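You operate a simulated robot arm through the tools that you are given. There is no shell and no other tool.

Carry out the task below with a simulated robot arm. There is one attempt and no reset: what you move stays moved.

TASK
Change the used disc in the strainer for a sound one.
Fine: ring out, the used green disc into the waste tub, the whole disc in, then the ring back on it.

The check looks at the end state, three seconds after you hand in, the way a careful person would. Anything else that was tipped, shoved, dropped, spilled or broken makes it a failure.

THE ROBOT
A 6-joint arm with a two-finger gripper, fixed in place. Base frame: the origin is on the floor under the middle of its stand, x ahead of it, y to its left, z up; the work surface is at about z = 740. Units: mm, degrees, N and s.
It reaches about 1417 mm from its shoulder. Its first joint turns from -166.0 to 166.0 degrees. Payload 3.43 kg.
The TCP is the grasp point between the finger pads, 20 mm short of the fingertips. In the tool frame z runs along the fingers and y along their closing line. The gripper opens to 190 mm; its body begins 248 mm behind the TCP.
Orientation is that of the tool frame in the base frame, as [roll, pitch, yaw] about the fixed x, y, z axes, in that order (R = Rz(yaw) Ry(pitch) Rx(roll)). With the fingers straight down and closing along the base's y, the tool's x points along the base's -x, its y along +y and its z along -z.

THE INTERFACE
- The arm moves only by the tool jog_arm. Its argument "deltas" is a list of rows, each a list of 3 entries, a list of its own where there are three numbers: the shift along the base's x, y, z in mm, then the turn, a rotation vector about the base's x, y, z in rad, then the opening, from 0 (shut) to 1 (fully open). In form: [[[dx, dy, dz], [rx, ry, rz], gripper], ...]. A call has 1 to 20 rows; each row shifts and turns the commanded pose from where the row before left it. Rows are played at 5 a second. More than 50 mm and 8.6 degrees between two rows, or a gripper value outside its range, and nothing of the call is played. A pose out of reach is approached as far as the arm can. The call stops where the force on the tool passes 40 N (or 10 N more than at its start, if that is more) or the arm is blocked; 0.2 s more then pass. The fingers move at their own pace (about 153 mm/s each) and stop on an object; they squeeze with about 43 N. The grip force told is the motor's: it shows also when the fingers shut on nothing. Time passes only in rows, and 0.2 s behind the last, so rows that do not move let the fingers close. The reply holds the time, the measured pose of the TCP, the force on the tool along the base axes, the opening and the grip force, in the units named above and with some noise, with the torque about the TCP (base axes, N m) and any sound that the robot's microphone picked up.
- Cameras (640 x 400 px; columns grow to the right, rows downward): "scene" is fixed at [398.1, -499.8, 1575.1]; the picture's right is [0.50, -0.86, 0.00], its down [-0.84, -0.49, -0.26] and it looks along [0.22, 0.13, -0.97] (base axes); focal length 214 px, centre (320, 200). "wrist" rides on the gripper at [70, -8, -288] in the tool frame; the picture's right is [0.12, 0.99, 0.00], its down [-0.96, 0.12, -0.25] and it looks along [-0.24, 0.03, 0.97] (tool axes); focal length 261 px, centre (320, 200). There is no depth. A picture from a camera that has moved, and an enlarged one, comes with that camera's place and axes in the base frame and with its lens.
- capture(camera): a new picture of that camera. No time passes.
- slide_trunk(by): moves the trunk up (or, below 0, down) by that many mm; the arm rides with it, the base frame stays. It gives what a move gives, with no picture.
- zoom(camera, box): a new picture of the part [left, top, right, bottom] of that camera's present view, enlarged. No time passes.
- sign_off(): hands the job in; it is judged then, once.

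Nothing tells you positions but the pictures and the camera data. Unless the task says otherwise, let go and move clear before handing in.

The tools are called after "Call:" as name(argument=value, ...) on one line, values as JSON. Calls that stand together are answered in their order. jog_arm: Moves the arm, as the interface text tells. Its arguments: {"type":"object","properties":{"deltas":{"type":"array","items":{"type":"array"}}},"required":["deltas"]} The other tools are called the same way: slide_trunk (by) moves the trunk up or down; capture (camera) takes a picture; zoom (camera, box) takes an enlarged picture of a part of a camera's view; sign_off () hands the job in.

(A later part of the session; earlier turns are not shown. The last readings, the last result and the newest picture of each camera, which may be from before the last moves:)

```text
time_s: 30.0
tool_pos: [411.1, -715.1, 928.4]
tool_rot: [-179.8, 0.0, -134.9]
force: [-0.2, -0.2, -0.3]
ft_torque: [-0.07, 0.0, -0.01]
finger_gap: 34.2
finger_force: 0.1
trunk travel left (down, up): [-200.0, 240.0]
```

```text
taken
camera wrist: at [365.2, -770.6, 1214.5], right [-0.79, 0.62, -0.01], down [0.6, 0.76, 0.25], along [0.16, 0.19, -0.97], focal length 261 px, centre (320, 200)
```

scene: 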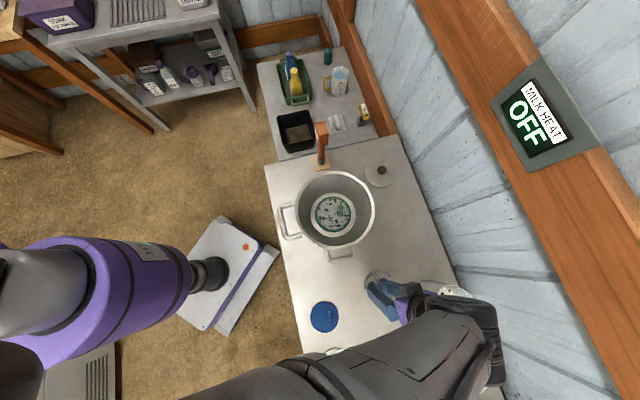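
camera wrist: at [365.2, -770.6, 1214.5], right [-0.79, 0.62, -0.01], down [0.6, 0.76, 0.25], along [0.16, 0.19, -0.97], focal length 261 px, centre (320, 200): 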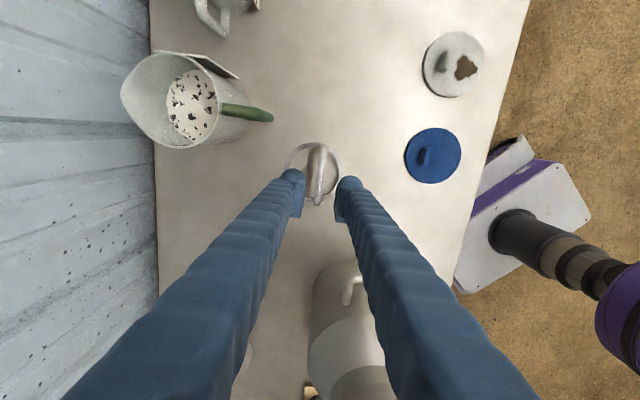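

The ring stands on the bench. From here I'll zoom on the blue disc for its position and tab orientation.

Call:
zoom(camera="wrist", box=[390, 110, 470, 200])

Call:
zoom(camera="wrist", box=[275, 130, 355, 220])

Call:
zoom(camera="scene", box=[300, 170, 380, 260])

Call:
zoom(camera="scene", box=[300, 290, 360, 350])

```text
4.44 times, centred on (430, 155) of wrist
camera zoom: at [365.2, -770.6, 1214.5], right [-0.79, 0.62, -0.01], down [0.6, 0.76, 0.25], along [0.16, 0.19, -0.97], focal length 1158 px, centre (-169, 400)
```

zoom: 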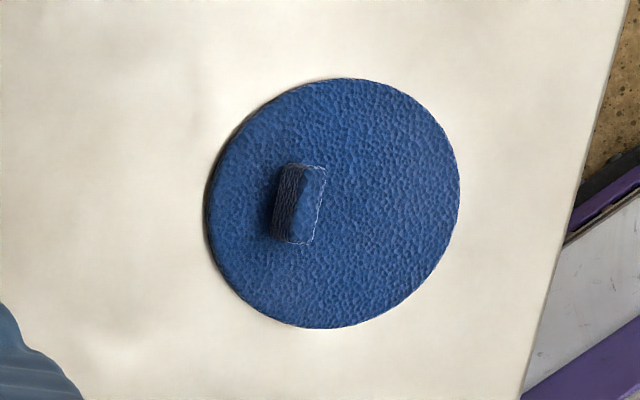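

```text
4.44 times, centred on (315, 175) of wrist
camera zoom: at [365.2, -770.6, 1214.5], right [-0.79, 0.62, -0.01], down [0.6, 0.76, 0.25], along [0.16, 0.19, -0.97], focal length 1158 px, centre (342, 311)
```

zoom: 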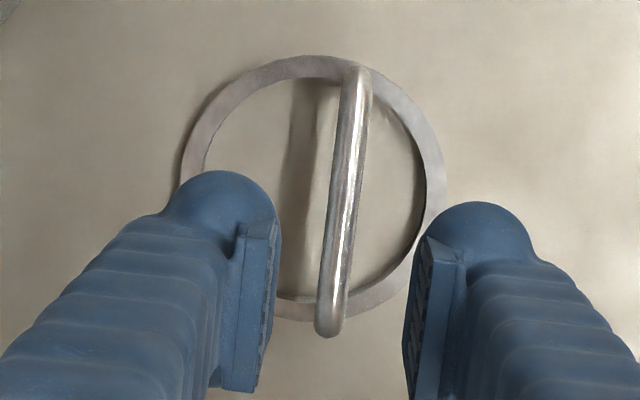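

```text
4.44 times, centred on (340, 215) of scene
camera zoom: at [398.1, -499.8, 1575.1], right [0.5, -0.86, 0.0], down [-0.84, -0.49, -0.26], along [0.22, 0.13, -0.97], focal length 953 px, centre (231, 133)
```

zoom: 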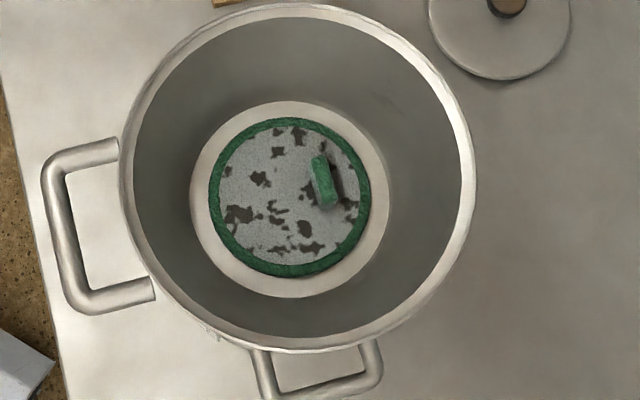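

```text
6.67 times, centred on (330, 320) of scene
camera zoom: at [398.1, -499.8, 1575.1], right [0.5, -0.86, 0.0], down [-0.84, -0.49, -0.26], along [0.22, 0.13, -0.97], focal length 1430 px, centre (253, -600)
```

zoom: 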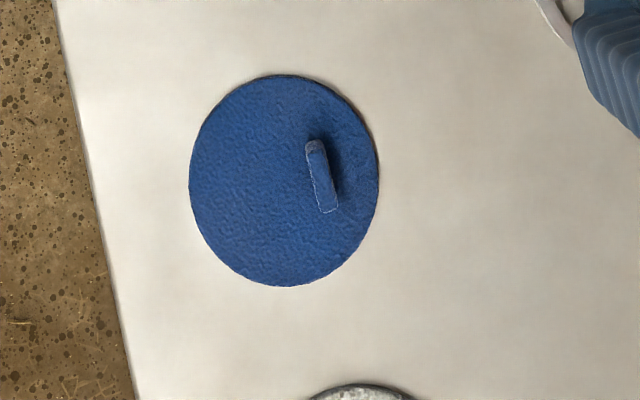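

The ring lies flat near (411, -715). The green disc is centred at about (512, -475) with its tab at (528, -489), tab parallel to where the bar was. I'll rise and move above the tab for an alignment look.

Call:
jog_arm(deltas=[[[0, 0, 40], [0, 0, 0], 0.18], [[0, 0, 40], [0, 0, 0], 0.18], [[0, 0, 40], [0, 0, 0], 0.18], [[0, 0, 40], [0, 0, 0], 0.18], [[0, 0, 40], [0, 0, 0], 0.18], [[0, 0, 32], [0, 0, 0], 0.18], [[14.6, 28.2, 0], [0, 0, 0], 0.18], [[14.6, 28.2, 0], [0, 0, 0], 0.18], [[14.6, 28.2, 0], [0, 0, 0], 0.18], [[14.6, 28.2, 0], [0, 0, 0], 0.18], [[14.6, 28.2, 0], [0, 0, 0], 0.18], [[14.6, 28.2, 0], [0, 0, 0], 0.18], [[14.6, 28.2, 0], [0, 0, 0], 0.18], [[14.6, 28.2, 0], [0, 0, 0], 0.18], [[0, 0, 0], [0, 0, 0], 0.18]])

Call:
zoom(camera="wrist", box=[240, 90, 400, 250])

Call:
zoom(camera="scene", box=[290, 160, 380, 250])

```text
time_s: 33.2
tool_pos: [527.8, -489.2, 1160.0]
tool_rot: [-179.7, -0.1, -135.0]
force: [0.5, 0.1, 0.6]
ft_torque: [-0.07, 0.02, 0.0]
finger_gap: 34.0
finger_force: 0.0
trunk travel left (down, up): [-200.0, 240.0]
```

```text
2.50 times, centred on (320, 170) of wrist
camera zoom: at [483.2, -545.7, 1446.3], right [-0.79, 0.62, -0.01], down [0.6, 0.76, 0.25], along [0.16, 0.19, -0.97], focal length 652 px, centre (320, 275)
```

zoom: 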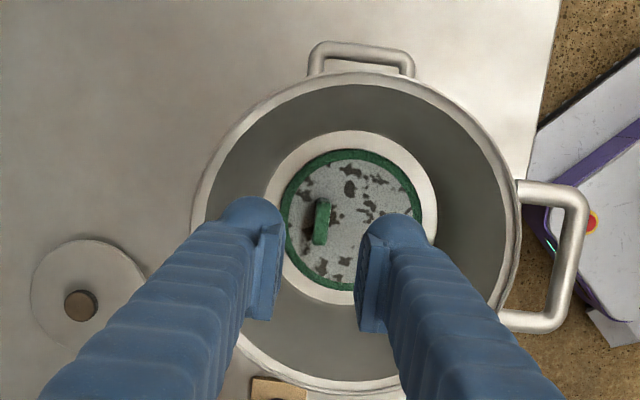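

```text
4.44 times, centred on (335, 205) of scene
camera zoom: at [398.1, -499.8, 1575.1], right [0.5, -0.86, 0.0], down [-0.84, -0.49, -0.26], along [0.22, 0.13, -0.97], focal length 953 px, centre (253, 178)
```

zoom: 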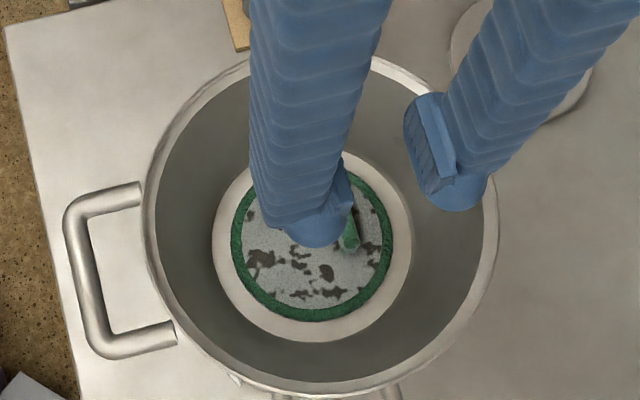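

Call:
zoom(camera="wrist", box=[290, 130, 350, 190])

```text
6.67 times, centred on (320, 160) of wrist
camera zoom: at [483.2, -545.7, 1446.3], right [-0.79, 0.62, -0.01], down [0.6, 0.76, 0.25], along [0.16, 0.19, -0.97], focal length 1738 px, centre (320, 467)
```

zoom: 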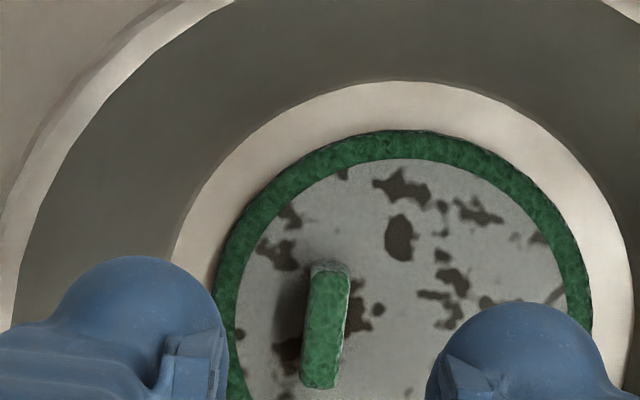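

The tab is nearly centred under the fingers (≈2 mm off, ≈2-3° rotated). I'll correct, narrow the fingers, and come down above it.

Call:
jog_arm(deltas=[[[0.5, 2.2, -20], [0, 0, 0.035], 0.11], [[0, 0, -25], [0, 0, 0], 0.11], [[0, 0, -25], [0, 0, 0], 0.11], [[0, 0, -25], [0, 0, 0], 0.11], [[0, 0, -10], [0, 0, 0], 0.11], [[0, 0, 0], [0, 0, 0], 0.11]])

Call:
zoom(camera="wrist", box=[270, 130, 370, 230])

Call:
zoom(camera="scene", box=[290, 160, 380, 250])

```text
time_s: 34.6
tool_pos: [528.0, -488.7, 1053.7]
tool_rot: [-179.7, 0.0, -132.8]
force: [-0.4, 0.7, -0.2]
ft_torque: [0.02, -0.03, -0.01]
finger_gap: 20.7
finger_force: 0.2
trunk travel left (down, up): [-200.0, 240.0]
```

```text
4.00 times, centred on (320, 180) of wrist
camera zoom: at [483.9, -545.4, 1340.6], right [-0.81, 0.59, -0.01], down [0.57, 0.78, 0.25], along [0.15, 0.2, -0.97], focal length 1043 px, centre (320, 280)
```

zoom: 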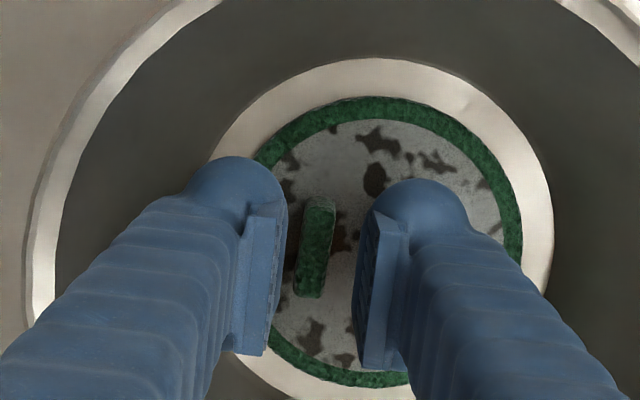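

```text
4.44 times, centred on (335, 205) of scene
camera zoom: at [398.1, -499.8, 1575.1], right [0.5, -0.86, 0.0], down [-0.84, -0.49, -0.26], along [0.22, 0.13, -0.97], focal length 953 px, centre (253, 178)
```

zoom: 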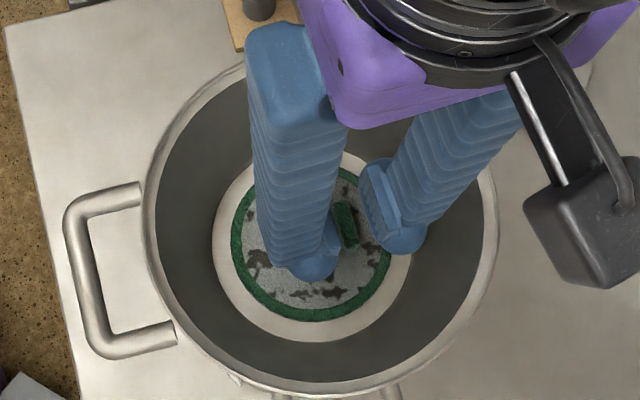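

Well aligned over the tab. I'll go down slowly so the pads flank the tab with the tips still ~5 mm above the disc face, then close.

Call:
jog_arm(deltas=[[[0, 0, -8], [0, 0, 0], 0.11], [[0, 0, -6], [0, 0, 0], 0.11], [[0, 0, -5], [0, 0, 0], 0.11], [[0, 0, -4], [0, 0, 0], 0.11]])

Call:
jog_arm(deltas=[[[0, 0, -2], [0, 0, 0], 0.11], [[0, 0, -2], [0, 0, 0], 0.11]])

Call:
zoom(camera="wrist", box=[270, 130, 370, 230])

```text
time_s: 35.6
tool_pos: [528.5, -487.8, 1030.7]
tool_rot: [-179.9, 0.0, -132.9]
force: [0.1, -0.4, -0.3]
ft_torque: [0.02, 0.04, 0.01]
finger_gap: 21.1
finger_force: 0.1
trunk travel left (down, up): [-200.0, 240.0]
```

```text
time_s: 36.2
tool_pos: [527.8, -487.6, 1027.3]
tool_rot: [-179.7, 0.0, -132.9]
force: [0.8, 0.2, -0.4]
ft_torque: [-0.01, -0.01, 0.02]
finger_gap: 20.8
finger_force: 0.1
trunk travel left (down, up): [-200.0, 240.0]
```

```text
4.00 times, centred on (320, 180) of wrist
camera zoom: at [484.2, -545.1, 1313.5], right [-0.81, 0.59, -0.01], down [0.57, 0.78, 0.25], along [0.15, 0.2, -0.97], focal length 1043 px, centre (320, 280)
```

zoom: 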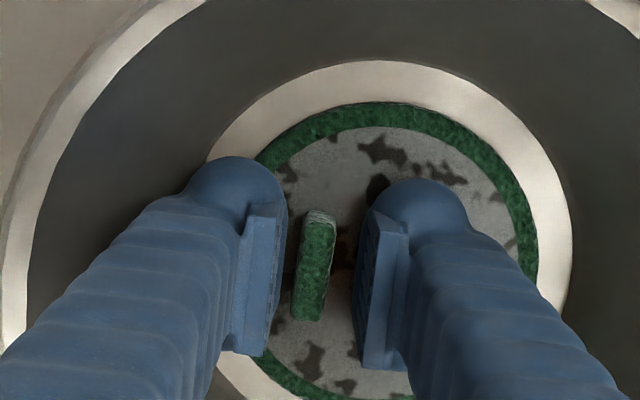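

No contact yet and the tab is between the pads. Closing now.

Call:
jog_arm(deltas=[[[0, 0, 0], [0, 0, 0], 0.05], [[0, 0, 0], [0, 0, 0], 0.0], [[0, 0, 0], [0, 0, 0], 0.0], [[0, 0, 0], [0, 0, 0], 0.0]])

Call:
jog_arm(deltas=[[[0, 0, 2], [0, 0, 0], 0.0], [[0, 0, 2], [0, 0, 0], 0.0]])

Call:
jog_arm(deltas=[[[0, 0, 2], [0, 0, 0], 0.0], [[0, 0, 2], [0, 0, 0], 0.0]])

Call:
zoom(camera="wrist", box=[270, 130, 370, 230])

Call:
zoom(camera="scene", box=[290, 160, 380, 250])

```text
time_s: 37.2
tool_pos: [527.8, -487.3, 1027.5]
tool_rot: [-179.7, 0.0, -132.9]
force: [0.0, -0.7, -0.5]
ft_torque: [0.05, 0.0, -0.01]
finger_gap: 7.2
finger_force: 41.5
trunk travel left (down, up): [-200.0, 240.0]
```

```text
time_s: 37.8
tool_pos: [527.7, -487.9, 1030.0]
tool_rot: [-179.7, 0.0, -132.9]
force: [-0.6, 1.2, -0.2]
ft_torque: [-0.01, -0.03, 0.04]
finger_gap: 7.1
finger_force: 41.1
trunk travel left (down, up): [-200.0, 240.0]
```

```text
time_s: 38.4
tool_pos: [527.2, -488.0, 1034.9]
tool_rot: [-179.8, -0.1, -132.9]
force: [0.0, 0.3, -0.9]
ft_torque: [0.0, -0.03, 0.0]
finger_gap: 6.8
finger_force: 40.5
trunk travel left (down, up): [-200.0, 240.0]
```

```text
4.00 times, centred on (320, 180) of wrist
camera zoom: at [484.5, -544.9, 1321.4], right [-0.81, 0.59, -0.01], down [0.57, 0.78, 0.25], along [0.15, 0.2, -0.97], focal length 1043 px, centre (320, 280)
```

zoom: 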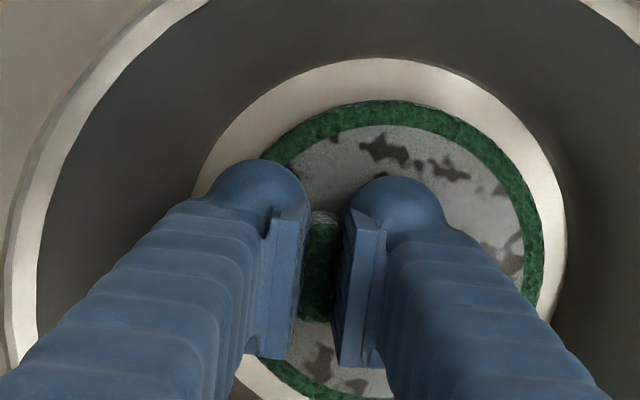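

```text
4.44 times, centred on (335, 205) of scene
camera zoom: at [398.1, -499.8, 1575.1], right [0.5, -0.86, 0.0], down [-0.84, -0.49, -0.26], along [0.22, 0.13, -0.97], focal length 953 px, centre (253, 178)
```

zoom: 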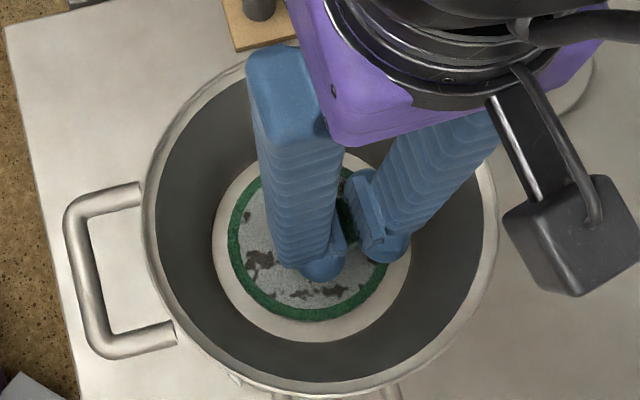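

The disc is coming up with the gripper. I'll lift it out of the strainer steadily.

Call:
jog_arm(deltas=[[[0, 0, 4], [0, 0, 0], 0.0], [[0, 0, 4], [0, 0, 0], 0.0], [[0, 0, 6], [0, 0, 0], 0.0], [[0, 0, 8], [0, 0, 0], 0.0], [[0, 0, 8], [0, 0, 0], 0.0], [[0, 0, 10], [0, 0, 0], 0.0], [[0, 0, 10], [0, 0, 0], 0.0], [[0, 0, 10], [0, 0, 0], 0.0], [[0, 0, 12], [0, 0, 0], 0.0], [[0, 0, 12], [0, 0, 0], 0.0], [[0, 0, 12], [0, 0, 0], 0.0], [[0, 0, 12], [0, 0, 0], 0.0], [[0, 0, 12], [0, 0, 0], 0.0], [[0, 0, 12], [0, 0, 0], 0.0], [[0, 0, 12], [0, 0, 0], 0.0], [[0, 0, 12], [0, 0, 0], 0.0], [[0, 0, 12], [0, 0, 0], 0.0]])

Call:
capture(camera="wrist")

Call:
capture(camera="scene")

```text
time_s: 42.0
tool_pos: [528.5, -486.3, 1203.1]
tool_rot: [-179.6, 0.1, -132.9]
force: [-1.0, 0.6, -0.4]
ft_torque: [-0.02, -0.01, 0.0]
finger_gap: 7.1
finger_force: 40.9
trunk travel left (down, up): [-200.0, 240.0]
```

```text
taken
camera wrist: at [485.0, -544.4, 1490.2], right [-0.81, 0.59, -0.01], down [0.57, 0.78, 0.25], along [0.15, 0.2, -0.97], focal length 261 px, centre (320, 200)
```

wrist: 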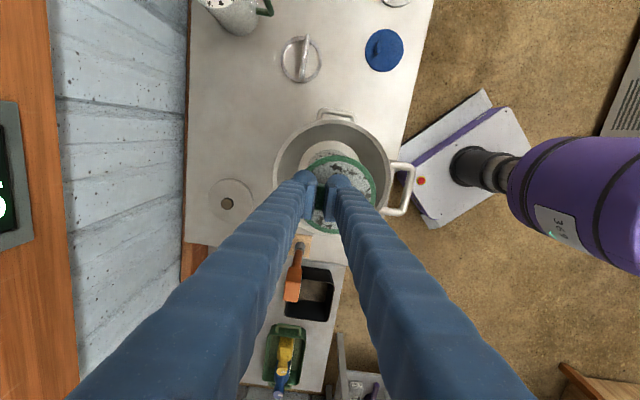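

```text
taken
```

scene: 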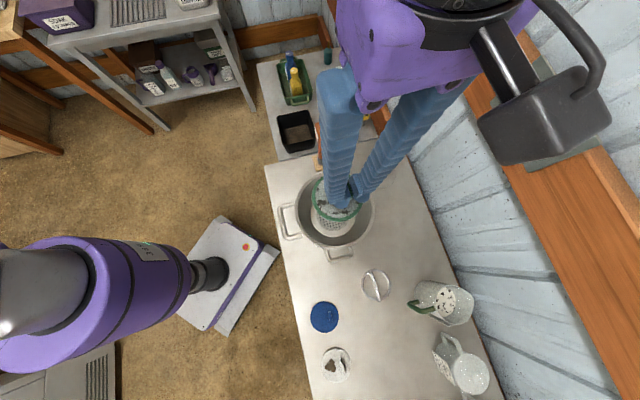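

The used disc is held clear above the rim. I'll zoom on the waste tub from both cameras to locate its rim.

Call:
zoom(camera="wrist", box=[260, 230, 350, 340])

Call:
zoom(camera="scene", box=[260, 95, 340, 175])

```text
3.64 times, centred on (305, 285) of wrist
camera zoom: at [485.0, -544.4, 1490.2], right [-0.81, 0.59, -0.01], down [0.57, 0.78, 0.25], along [0.15, 0.2, -0.97], focal length 948 px, centre (374, -109)
```

zoom: 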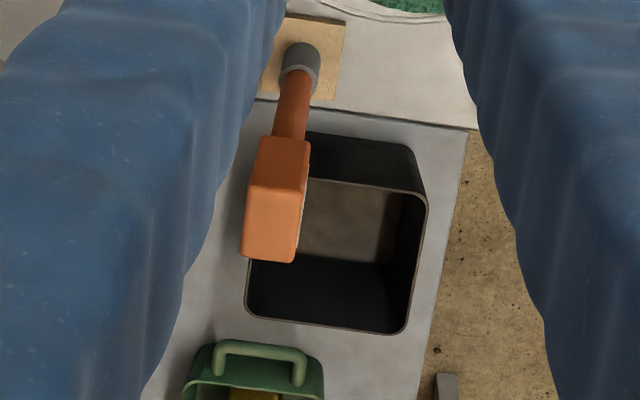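

```text
5.00 times, centred on (300, 135) of scene
camera zoom: at [398.1, -499.8, 1575.1], right [0.5, -0.86, 0.0], down [-0.84, -0.49, -0.26], along [0.22, 0.13, -0.97], focal length 1072 px, centre (420, 525)
```

zoom: 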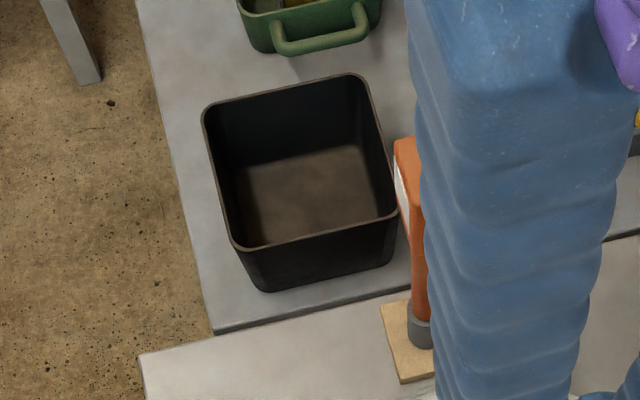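

The black tub is centred near (873, -88) with its rim about z 650, roughly 160 mm square, beyond the orange post (top about z 1040). I'll carry the disc high over the post to above the tub.

Call:
jog_arm(deltas=[[[12, 14, 0], [0, 0, 0], 0.0], [[24, 28, 0], [0, 0, 0], 0.0], [[24, 28, 0], [0, 0, 0], 0.0], [[24, 28, 0], [0, 0, 0], 0.0], [[24, 28, 0], [0, 0, 0], 0.0], [[24, 28, 0], [0, 0, 0], 0.0], [[24, 28, 0], [0, 0, 0], 0.0], [[24, 28, 0], [0, 0, 0], 0.0], [[24, 28, 0], [0, 0, 0], 0.0], [[24, 28, 0], [0, 0, 0], 0.0], [[24, 28, 0], [0, 0, 0], 0.0], [[24, 28, 0], [0, 0, 0], 0.0], [[24, 28, 0], [0, 0, 0], 0.0], [[24, 28, 0], [0, 0, 0], 0.0], [[21, 20, 0], [0, 0, 0], 0.0], [[0, 0, 0], [0, 0, 0], 0.0]])

Call:
capture(camera="wrist")

Call:
capture(camera="scene")

```text
time_s: 45.4
tool_pos: [873.7, -88.6, 1203.4]
tool_rot: [-179.6, -0.1, -133.0]
force: [0.1, -0.6, 0.5]
ft_torque: [-0.01, -0.03, -0.01]
finger_gap: 7.2
finger_force: 41.1
trunk travel left (down, up): [-200.0, 240.0]
```

```text
taken
camera wrist: at [830.1, -145.5, 1489.1], right [-0.81, 0.59, -0.01], down [0.57, 0.78, 0.25], along [0.15, 0.2, -0.97], focal length 261 px, centre (320, 200)
```

wrist: 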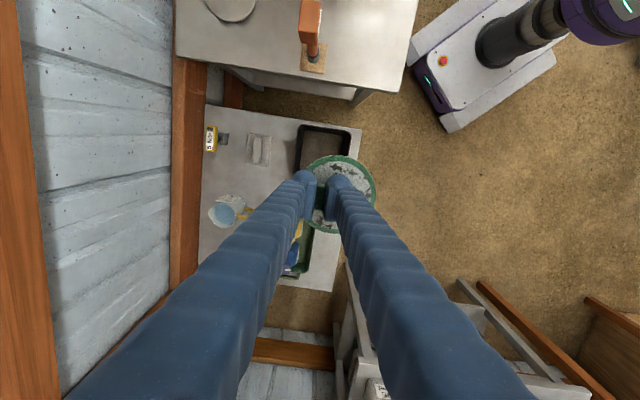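

```text
taken
```

scene: 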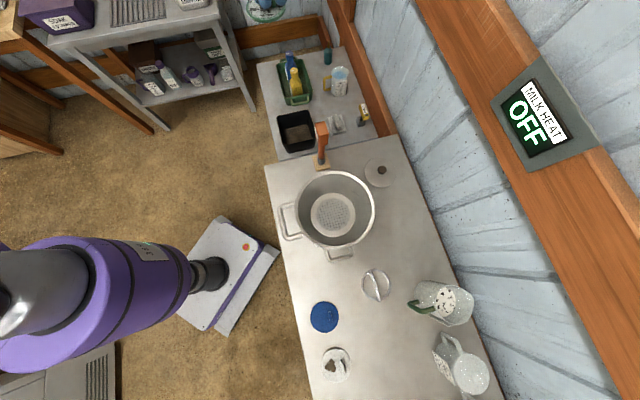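

Call:
zoom(camera="wrist", box=[270, 100, 390, 200])

Call:
zoom(camera="scene", box=[260, 95, 340, 175])

Call:
zoom(camera="scene", box=[290, 165, 380, 265])

```text
4.00 times, centred on (330, 150) of wrist
camera zoom: at [830.1, -145.5, 1489.1], right [-0.81, 0.59, -0.01], down [0.57, 0.78, 0.25], along [0.15, 0.2, -0.97], focal length 1043 px, centre (280, 400)
```

zoom: 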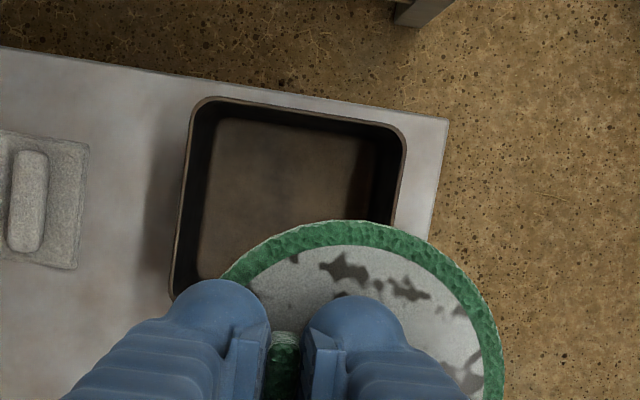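

```text
5.00 times, centred on (300, 135) of scene
camera zoom: at [398.1, -499.8, 1575.1], right [0.5, -0.86, 0.0], down [-0.84, -0.49, -0.26], along [0.22, 0.13, -0.97], focal length 1072 px, centre (420, 525)
```

zoom: 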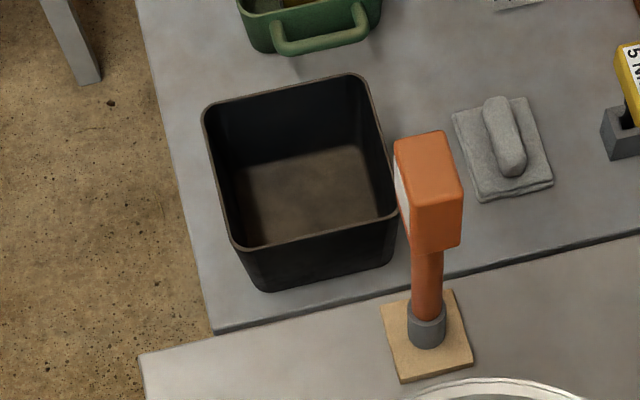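

```text
4.00 times, centred on (335, 215) of scene
camera zoom: at [398.1, -499.8, 1575.1], right [0.5, -0.86, 0.0], down [-0.84, -0.49, -0.26], along [0.22, 0.13, -0.97], focal length 858 px, centre (260, 140)
```

zoom: 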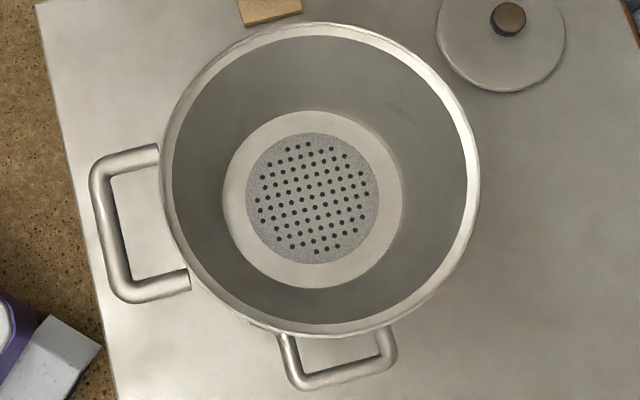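

Scene corners put the tub centre at about (865, -95), turned 45°, rim z ≈ 663. Since the disc centre sits 22 mm beside the tab, I'll aim the TCP at (881, -110) and descend to just above the rim for a check.

Call:
jog_arm(deltas=[[[7.5, -21, -10], [0, 0, 0], 0.0], [[0, 0, -30], [0, 0, 0], 0.0], [[0, 0, -40], [0, 0, 0], 0.0], [[0, 0, -40], [0, 0, 0], 0.0], [[0, 0, -40], [0, 0, 0], 0.0], [[0, 0, -40], [0, 0, 0], 0.0], [[0, 0, -40], [0, 0, 0], 0.0], [[0, 0, -40], [0, 0, 0], 0.0], [[0, 0, -40], [0, 0, 0], 0.0], [[0, 0, -40], [0, 0, 0], 0.0], [[0, 0, -35], [0, 0, 0], 0.0], [[0, 0, -25], [0, 0, 0], 0.0], [[0, 0, 0], [0, 0, 0], 0.0]])

Call:
capture(camera="wrist")

Call:
zoom(camera="scene", box=[240, 40, 400, 180])

```text
time_s: 48.2
tool_pos: [879.7, -109.4, 782.1]
tool_rot: [-179.6, 0.0, -132.8]
force: [-0.7, 0.8, -0.2]
ft_torque: [0.0, -0.01, 0.01]
finger_gap: 7.3
finger_force: 40.5
trunk travel left (down, up): [-200.0, 240.0]
```

```text
taken
camera wrist: at [836.4, -167.3, 1068.5], right [-0.81, 0.59, -0.01], down [0.57, 0.78, 0.25], along [0.15, 0.2, -0.97], focal length 261 px, centre (320, 200)
```

wrist: 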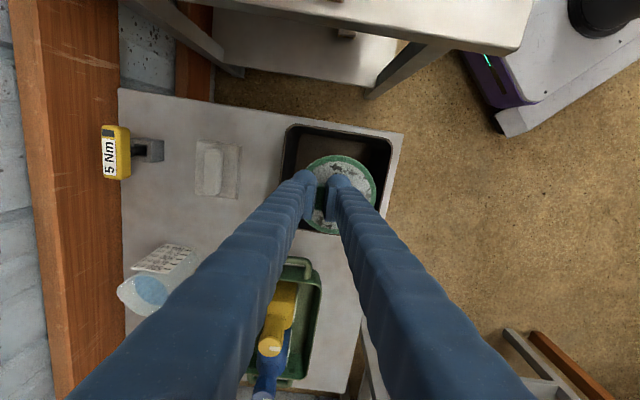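

```text
2.86 times, centred on (320, 110) of scene
camera zoom: at [398.1, -499.8, 1575.1], right [0.5, -0.86, 0.0], down [-0.84, -0.49, -0.26], along [0.22, 0.13, -0.97], focal length 613 px, centre (320, 457)
```

zoom: 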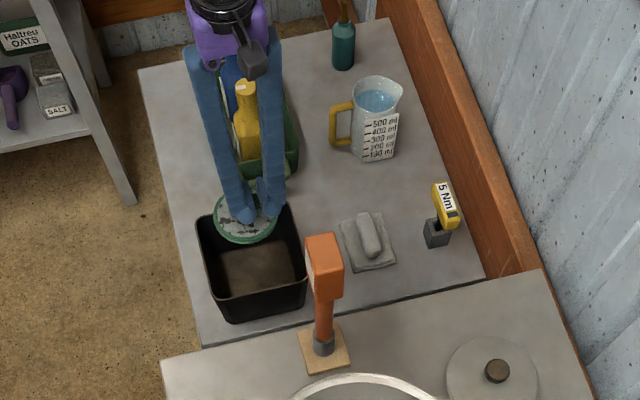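

The disc is lined up over the tub opening. I'll lower it inside, about 45 mm below the rim.

Call:
jog_arm(deltas=[[[0, 0, -20], [0, 0, 0], 0.0], [[0, 0, -20], [0, 0, 0], 0.0], [[0, 0, -20], [0, 0, 0], 0.0], [[0, 0, -20], [0, 0, 0], 0.0], [[0, 0, -15], [0, 0, 0], 0.0], [[0, 0, -10], [0, 0, 0], 0.0], [[0, 0, 0], [0, 0, 0], 0.0]])

Call:
capture(camera="wrist")

Call:
zoom(camera="scene", box=[260, 75, 350, 165])

```text
time_s: 49.8
tool_pos: [879.6, -111.2, 676.9]
tool_rot: [-179.7, 0.0, -132.9]
force: [-0.1, -0.1, -0.6]
ft_torque: [-0.05, 0.03, -0.01]
finger_gap: 7.1
finger_force: 41.4
trunk travel left (down, up): [-200.0, 240.0]
```

```text
taken
camera wrist: at [836.7, -168.3, 963.9], right [-0.81, 0.59, -0.01], down [0.57, 0.78, 0.25], along [0.15, 0.2, -0.97], focal length 261 px, centre (320, 200)
```

wrist: 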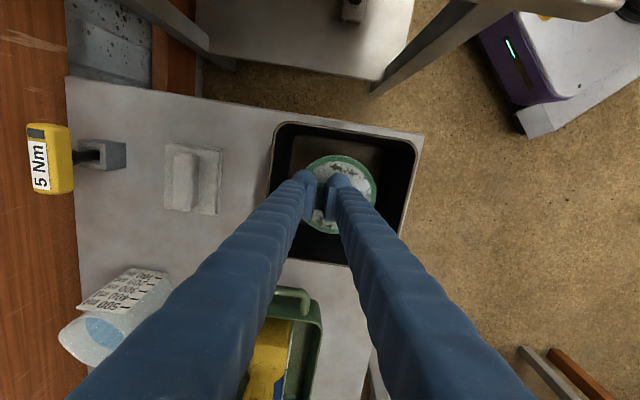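

```text
4.44 times, centred on (305, 120) of scene
camera zoom: at [398.1, -499.8, 1575.1], right [0.5, -0.86, 0.0], down [-0.84, -0.49, -0.26], along [0.22, 0.13, -0.97], focal length 953 px, centre (387, 556)
```

zoom: 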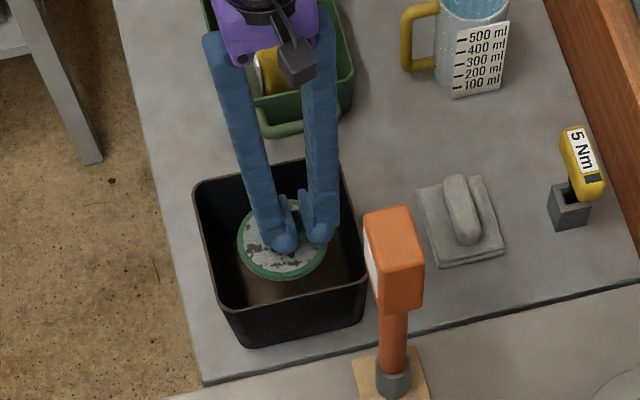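

Call:
jog_arm(deltas=[[[0, 0, -10], [0, 0, 0], 0.0], [[0, 0, -10], [0, 0, 0], 0.0], [[0, 0, -10], [0, 0, 0], 0.0], [[0, 0, -10], [0, 0, 0], 0.0], [[0, 0, -10], [0, 0, 0], 0.0], [[0, 0, 0], [0, 0, 0], 0.0]])

Call:
capture(camera="wrist")

Call:
zoom(camera="scene", box=[260, 75, 350, 165])

```text
time_s: 51.2
tool_pos: [881.0, -111.9, 628.9]
tool_rot: [-179.8, 0.0, -132.9]
force: [-0.4, 0.6, 0.1]
ft_torque: [0.0, 0.01, -0.03]
finger_gap: 7.1
finger_force: 41.1
trunk travel left (down, up): [-200.0, 240.0]
```

```text
taken
camera wrist: at [836.9, -168.5, 915.1], right [-0.81, 0.59, -0.01], down [0.57, 0.78, 0.25], along [0.15, 0.2, -0.97], focal length 261 px, centre (320, 200)
```

wrist: 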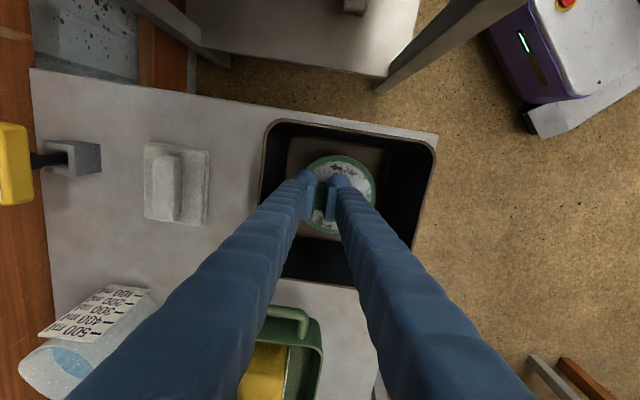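

```text
4.44 times, centred on (305, 120) of scene
camera zoom: at [398.1, -499.8, 1575.1], right [0.5, -0.86, 0.0], down [-0.84, -0.49, -0.26], along [0.22, 0.13, -0.97], focal length 953 px, centre (387, 556)
```

zoom: 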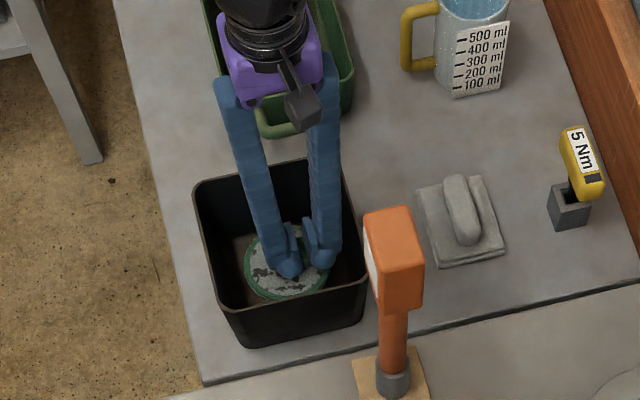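

Call:
jog_arm(deltas=[[[0, 0, -6], [0, 0, 0], 0.0], [[0, 0, -6], [0, 0, 0], 0.0], [[0, 0, -6], [0, 0, 0], 0.0], [[0, 0, -6], [0, 0, 0], 0.0]])

Call:
jog_arm(deltas=[[[0, 0, -5], [0, 0, 0], 0.0], [[0, 0, -5], [0, 0, 0], 0.0], [[0, 0, 0], [0, 0, 0], 0.0]])

Call:
zoom(camera="scene", box=[260, 75, 350, 165])

```text
time_s: 52.2
tool_pos: [881.2, -110.2, 603.3]
tool_rot: [-179.7, 0.0, -132.9]
force: [-0.7, -0.3, 0.1]
ft_torque: [0.0, 0.0, -0.01]
finger_gap: 7.3
finger_force: 40.6
trunk travel left (down, up): [-200.0, 240.0]
```

```text
time_s: 53.0
tool_pos: [880.7, -110.5, 593.9]
tool_rot: [-179.6, 0.0, -132.9]
force: [-1.0, -0.1, 0.2]
ft_torque: [-0.01, -0.01, 0.02]
finger_gap: 6.9
finger_force: 40.9
trunk travel left (down, up): [-200.0, 240.0]
```

```text
4.44 times, centred on (305, 120) of scene
camera zoom: at [398.1, -499.8, 1575.1], right [0.5, -0.86, 0.0], down [-0.84, -0.49, -0.26], along [0.22, 0.13, -0.97], focal length 953 px, centre (387, 556)
```

zoom: 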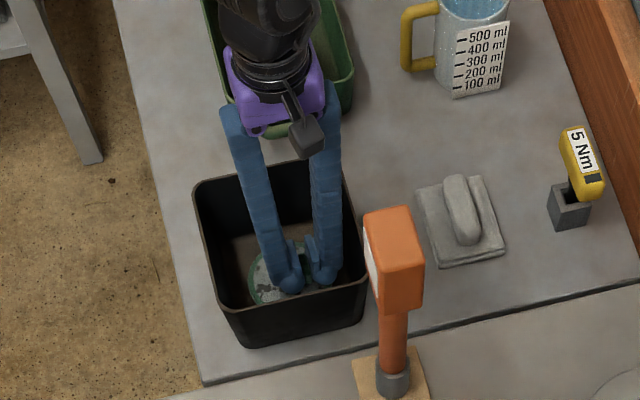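

The disc is well inside the tub. I'll open gently and rise straight up.

Call:
jog_arm(deltas=[[[0, 0, 0], [0, 0, 0], 0.06], [[0, 0, 0], [0, 0, 0], 0.12], [[0, 0, 0], [0, 0, 0], 0.12], [[0, 0, 0], [0, 0, 0], 0.12], [[0, 0, 20], [0, 0, 0], 0.12], [[0, 0, 30], [0, 0, 0], 0.12], [[0, 0, 30], [0, 0, 0], 0.12], [[0, 0, 40], [0, 0, 0], 0.12], [[0, 0, 40], [0, 0, 0], 0.12], [[0, 0, 40], [0, 0, 0], 0.12], [[0, 0, 0], [0, 0, 0], 0.12]])

Call:
capture(camera="wrist")

Call:
zoom(camera="scene", box=[260, 75, 350, 165])

```text
time_s: 55.4
tool_pos: [880.5, -112.9, 791.7]
tool_rot: [-179.6, 0.0, -132.8]
force: [0.4, 0.8, -1.1]
ft_torque: [-0.02, -0.04, -0.01]
finger_gap: 22.7
finger_force: 0.0
trunk travel left (down, up): [-200.0, 240.0]
```

```text
taken
camera wrist: at [837.9, -170.2, 1078.8], right [-0.81, 0.59, -0.01], down [0.57, 0.78, 0.25], along [0.15, 0.2, -0.97], focal length 261 px, centre (320, 200)
```

wrist: 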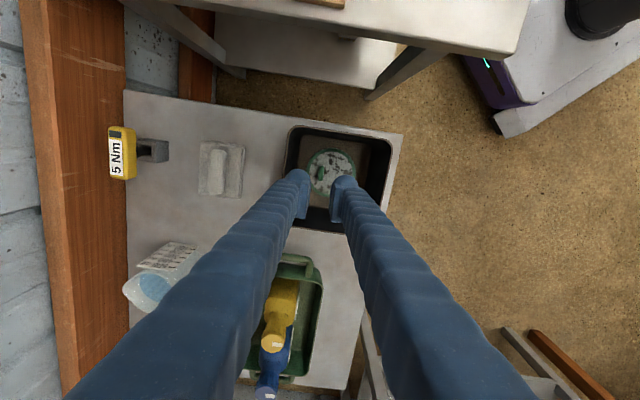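

```text
4.44 times, centred on (305, 120) of scene
camera zoom: at [398.1, -499.8, 1575.1], right [0.5, -0.86, 0.0], down [-0.84, -0.49, -0.26], along [0.22, 0.13, -0.97], focal length 953 px, centre (387, 556)
```

zoom: 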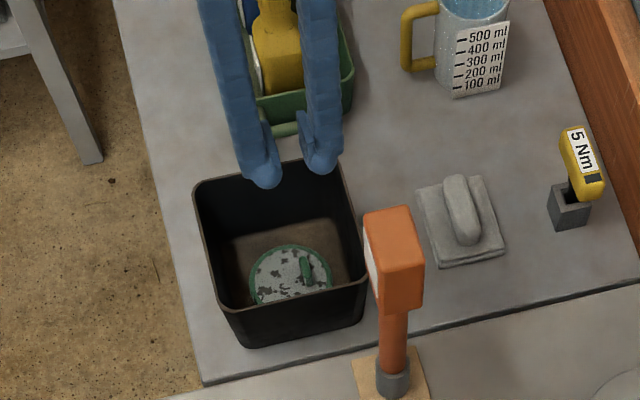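

The used disc lies flat in the tub. The blue disc's centre is about (231, -617) with its tab at (244, -631); next I'll rise and travel over there.

Call:
jog_arm(deltas=[[[0, 0, 40], [0, 0, 0], 0.12], [[0, 0, 42], [0, 0, 0], 0.12], [[0, 0, 42], [0, 0, 0], 0.12], [[0, 0, 42], [0, 0, 0], 0.12], [[0, 0, 42], [0, 0, 0], 0.12], [[0, 0, 42], [0, 0, 0], 0.12], [[0, 0, 42], [0, 0, 0], 0.12], [[0, 0, 42], [0, 0, 0], 0.12], [[0, 0, 42], [0, 0, 0], 0.12], [[0, 0, 34], [0, 0, 0], 0.12], [[0, 0, 0], [0, 0, 0], 0.12]])

Call:
jog_arm(deltas=[[[-20, -16, 0], [0, 0, -0.014], 0.18], [[-34, -28, 0], [0, 0, -0.014], 0.18], [[-34, -28, 0], [0, 0, -0.014], 0.18], [[-34, -28, 0], [0, 0, -0.014], 0.18], [[-34, -28, 0], [0, 0, -0.014], 0.18], [[-34, -28, 0], [0, 0, 0], 0.18], [[-34, -28, 0], [0, 0, 0], 0.18], [[-34, -28, 0], [0, 0, 0], 0.18], [[-34, -28, 0], [0, 0, 0], 0.18], [[-34, -28, 0], [0, 0, 0], 0.18], [[-34, -28, 0], [0, 0, 0], 0.18], [[-34, -28, 0], [0, 0, 0], 0.18], [[-34, -28, 0], [0, 0, 0], 0.18], [[-34, -28, 0], [0, 0, 0], 0.18], [[-34, -28, 0], [0, 0, 0], 0.18], [[-34, -28, 0], [0, 0, 0], 0.18], [[-34, -28, 0], [0, 0, 0], 0.18], [[-34, -28, 0], [0, 0, 0], 0.18], [[-34, -28, 0], [0, 0, 0], 0.18], [[-5, 0, 0], [0, 0, 0], 0.18]])

Call:
capture(camera="wrist")

Call:
capture(camera="scene")

```text
time_s: 57.8
tool_pos: [883.3, -109.4, 1202.6]
tool_rot: [-179.7, 0.0, -132.9]
force: [-0.2, 0.2, 0.0]
ft_torque: [-0.03, 0.0, 0.04]
finger_gap: 23.0
finger_force: 0.0
trunk travel left (down, up): [-200.0, 240.0]
```

```text
time_s: 62.0
tool_pos: [243.7, -629.8, 1204.8]
tool_rot: [-179.6, 0.0, -136.9]
force: [0.3, -0.2, 0.3]
ft_torque: [0.03, -0.02, 0.02]
finger_gap: 34.3
finger_force: 0.0
trunk travel left (down, up): [-200.0, 240.0]
```

```text
taken
camera wrist: at [196.0, -685.3, 1490.7], right [-0.77, 0.64, -0.01], down [0.62, 0.74, 0.25], along [0.16, 0.19, -0.97], focal length 261 px, centre (320, 200)
```

wrist: 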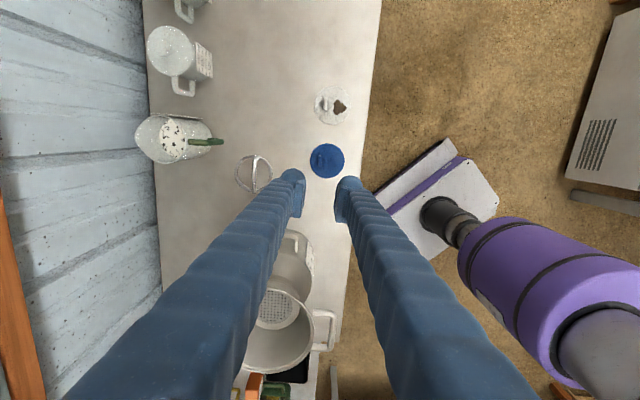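

```text
taken
```

scene: 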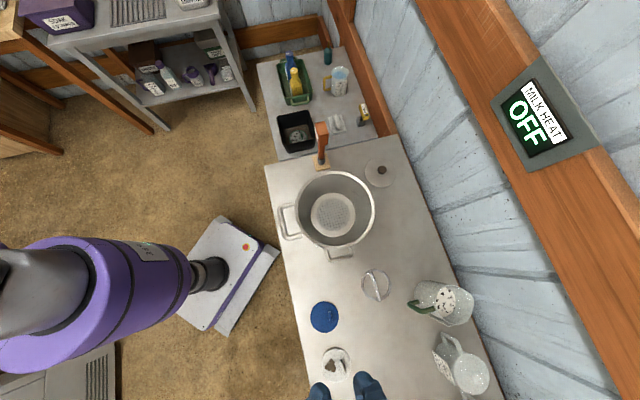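

The fingers are above the blue disc. I'll come down to a viewing height over the tab.

Call:
jog_arm(deltas=[[[0, 0, -40], [0, 0, 0], 0.18], [[0, 0, -40], [0, 0, 0], 0.18], [[0, 0, -40], [0, 0, 0], 0.18], [[0, 0, -40], [0, 0, 0], 0.18], [[0, 0, -40], [0, 0, 0], 0.18], [[0, 0, -40], [0, 0, 0], 0.18], [[0, 0, -40], [0, 0, 0], 0.18], [[0, 0, -40], [0, 0, 0], 0.18], [[0, 0, -25], [0, 0, 0], 0.18], [[0, 0, 0], [0, 0, 0], 0.18]])

Call:
capture(camera="wrist")

Call:
zoom(camera="wrist", box=[270, 120, 370, 220])

Call:
capture(camera="scene")

```text
time_s: 64.2
tool_pos: [244.3, -631.9, 858.7]
tool_rot: [-179.7, 0.1, -137.0]
force: [0.1, 0.4, -0.8]
ft_torque: [0.04, 0.0, 0.02]
finger_gap: 34.3
finger_force: 0.1
trunk travel left (down, up): [-200.0, 240.0]
```

```text
taken
camera wrist: at [196.5, -686.4, 1145.2], right [-0.76, 0.64, -0.01], down [0.62, 0.74, 0.25], along [0.16, 0.18, -0.97], focal length 261 px, centre (320, 200)
```

wrist: 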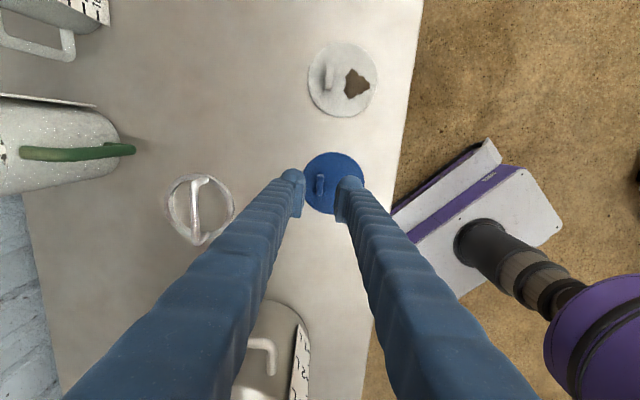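

```text
4.00 times, centred on (320, 170) of wrist
camera zoom: at [196.5, -686.4, 1145.2], right [-0.76, 0.64, -0.01], down [0.62, 0.74, 0.25], along [0.16, 0.18, -0.97], focal length 1043 px, centre (320, 320)
```

zoom: 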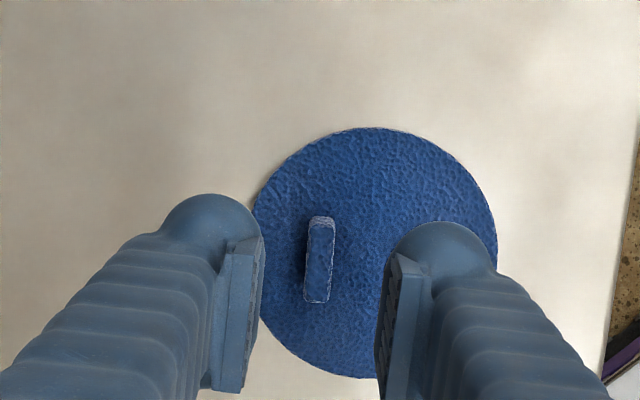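

```text
taken
```

scene: 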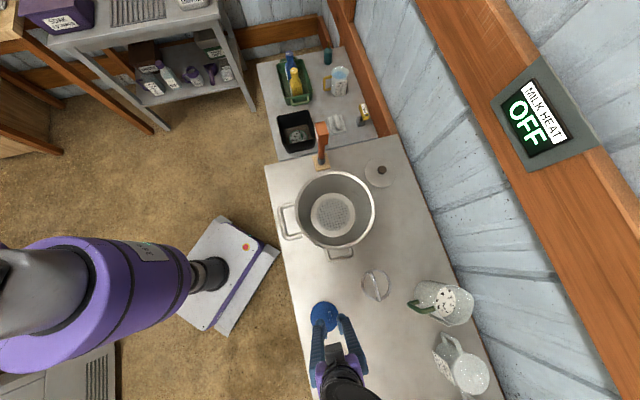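

The tab is slightly off (≈4 mm along its length, ≈3° turned). I'll correct both, narrow the fingers and descend to flank the tab.

Call:
jog_arm(deltas=[[[2.9, 2.7, -20], [0, 0, 0.05], 0.12], [[0, 0, -25], [0, 0, 0], 0.12], [[0, 0, -20], [0, 0, 0], 0.12], [[0, 0, 0], [0, 0, 0], 0.12]])

Call:
zoom(camera="wrist", box=[270, 130, 370, 230])

```text
time_s: 65.2
tool_pos: [246.0, -628.8, 795.5]
tool_rot: [-179.8, 0.1, -134.1]
force: [0.3, 0.4, 0.7]
ft_torque: [0.02, 0.01, 0.01]
finger_gap: 23.2
finger_force: 0.2
trunk travel left (down, up): [-200.0, 240.0]
```

```text
4.00 times, centred on (320, 180) of wrist
camera zoom: at [201.9, -685.5, 1081.7], right [-0.8, 0.6, -0.01], down [0.59, 0.77, 0.25], along [0.15, 0.19, -0.97], focal length 1043 px, centre (320, 280)
```

zoom: 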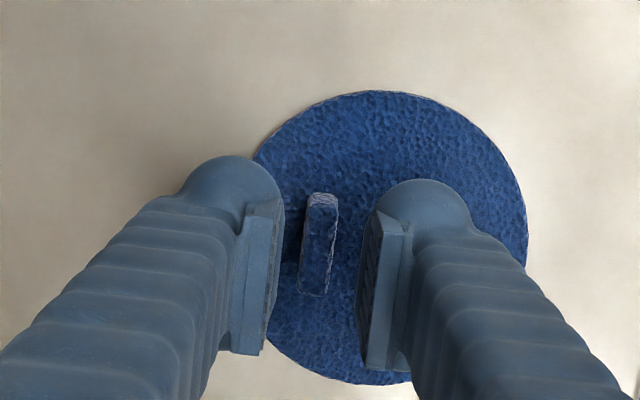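

Aligned with the tab. Going down in small steps.

Call:
jog_arm(deltas=[[[0, 0, -8], [0, 0, 0], 0.12], [[0, 0, -8], [0, 0, 0], 0.12], [[0, 0, -5], [0, 0, 0], 0.12]])

Call:
jog_arm(deltas=[[[0, 0, -2], [0, 0, 0], 0.12], [[0, 0, -2], [0, 0, 0], 0.12]])

Call:
zoom(camera="wrist", box=[270, 130, 370, 230])

Call:
zoom(camera="scene", box=[295, 290, 365, 360])

```text
time_s: 66.0
tool_pos: [246.7, -627.8, 773.0]
tool_rot: [-179.7, 0.0, -134.1]
force: [0.6, -1.0, -0.3]
ft_torque: [-0.04, 0.0, 0.02]
finger_gap: 22.8
finger_force: 0.0
trunk travel left (down, up): [-200.0, 240.0]
```

```text
time_s: 66.6
tool_pos: [246.6, -628.9, 769.5]
tool_rot: [-179.8, -0.1, -134.1]
force: [-0.4, -0.4, 0.0]
ft_torque: [0.02, -0.04, -0.01]
finger_gap: 22.7
finger_force: 0.1
trunk travel left (down, up): [-200.0, 240.0]
```

```text
4.00 times, centred on (320, 180) of wrist
camera zoom: at [202.1, -684.6, 1055.3], right [-0.8, 0.6, -0.01], down [0.59, 0.77, 0.25], along [0.15, 0.19, -0.97], focal length 1043 px, centre (320, 280)
```

zoom: 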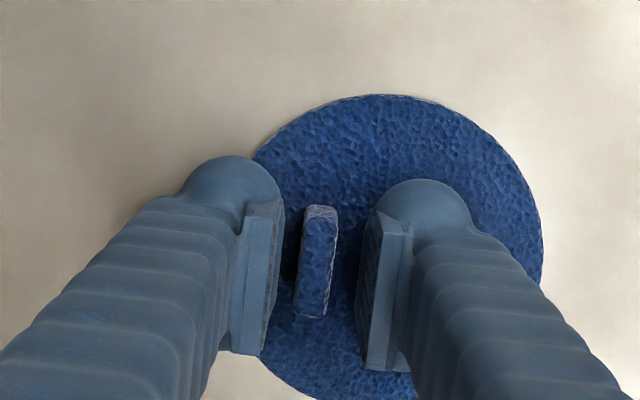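

```text
5.71 times, centred on (330, 325) of scene
camera zoom: at [398.1, -499.8, 1575.1], right [0.5, -0.86, 0.0], down [-0.84, -0.49, -0.26], along [0.22, 0.13, -0.97], focal length 1226 px, centre (263, -514)
```

zoom: 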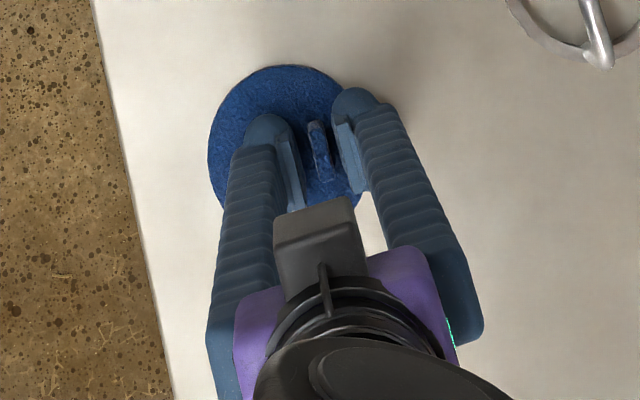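

Call:
jog_arm(deltas=[[[0, 0, 0], [0, 0, 0], 0.06], [[0, 0, 0], [0, 0, 0], 0.0], [[0, 0, 0], [0, 0, 0], 0.0], [[0, 0, 0], [0, 0, 0], 0.0]])

Call:
jog_arm(deltas=[[[0, 0, 2], [0, 0, 0], 0.0], [[0, 0, 2], [0, 0, 0], 0.0], [[0, 0, 4], [0, 0, 0], 0.0], [[0, 0, 6], [0, 0, 0], 0.0], [[0, 0, 10], [0, 0, 0], 0.0], [[0, 0, 0], [0, 0, 0], 0.0]])

Call:
zoom(camera="wrist", box=[270, 130, 370, 230])

Call:
zoom(camera="scene", box=[295, 290, 365, 360])

```text
time_s: 67.6
tool_pos: [247.5, -627.2, 768.8]
tool_rot: [-179.7, 0.0, -134.2]
force: [0.9, -0.8, -0.4]
ft_torque: [-0.02, -0.01, 0.0]
finger_gap: 7.1
finger_force: 40.6
trunk travel left (down, up): [-200.0, 240.0]
```

```text
time_s: 69.0
tool_pos: [246.7, -627.7, 793.7]
tool_rot: [-179.7, 0.1, -134.1]
force: [-0.3, -0.3, 0.4]
ft_torque: [-0.01, -0.01, 0.03]
finger_gap: 7.2
finger_force: 40.8
trunk travel left (down, up): [-200.0, 240.0]
```

```text
4.00 times, centred on (320, 180) of wrist
camera zoom: at [200.9, -684.1, 1079.8], right [-0.8, 0.6, -0.01], down [0.59, 0.77, 0.25], along [0.15, 0.19, -0.97], focal length 1043 px, centre (320, 280)
```

zoom: 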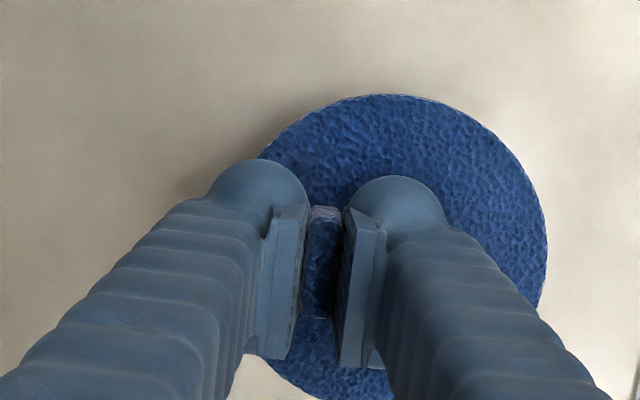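

```text
5.71 times, centred on (330, 325) of scene
camera zoom: at [398.1, -499.8, 1575.1], right [0.5, -0.86, 0.0], down [-0.84, -0.49, -0.26], along [0.22, 0.13, -0.97], focal length 1226 px, centre (263, -514)
```

zoom: 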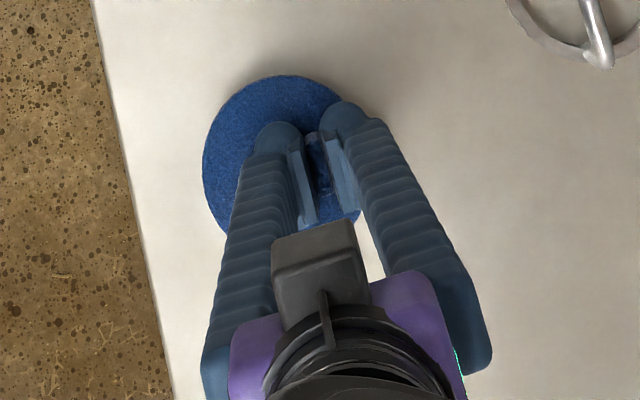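

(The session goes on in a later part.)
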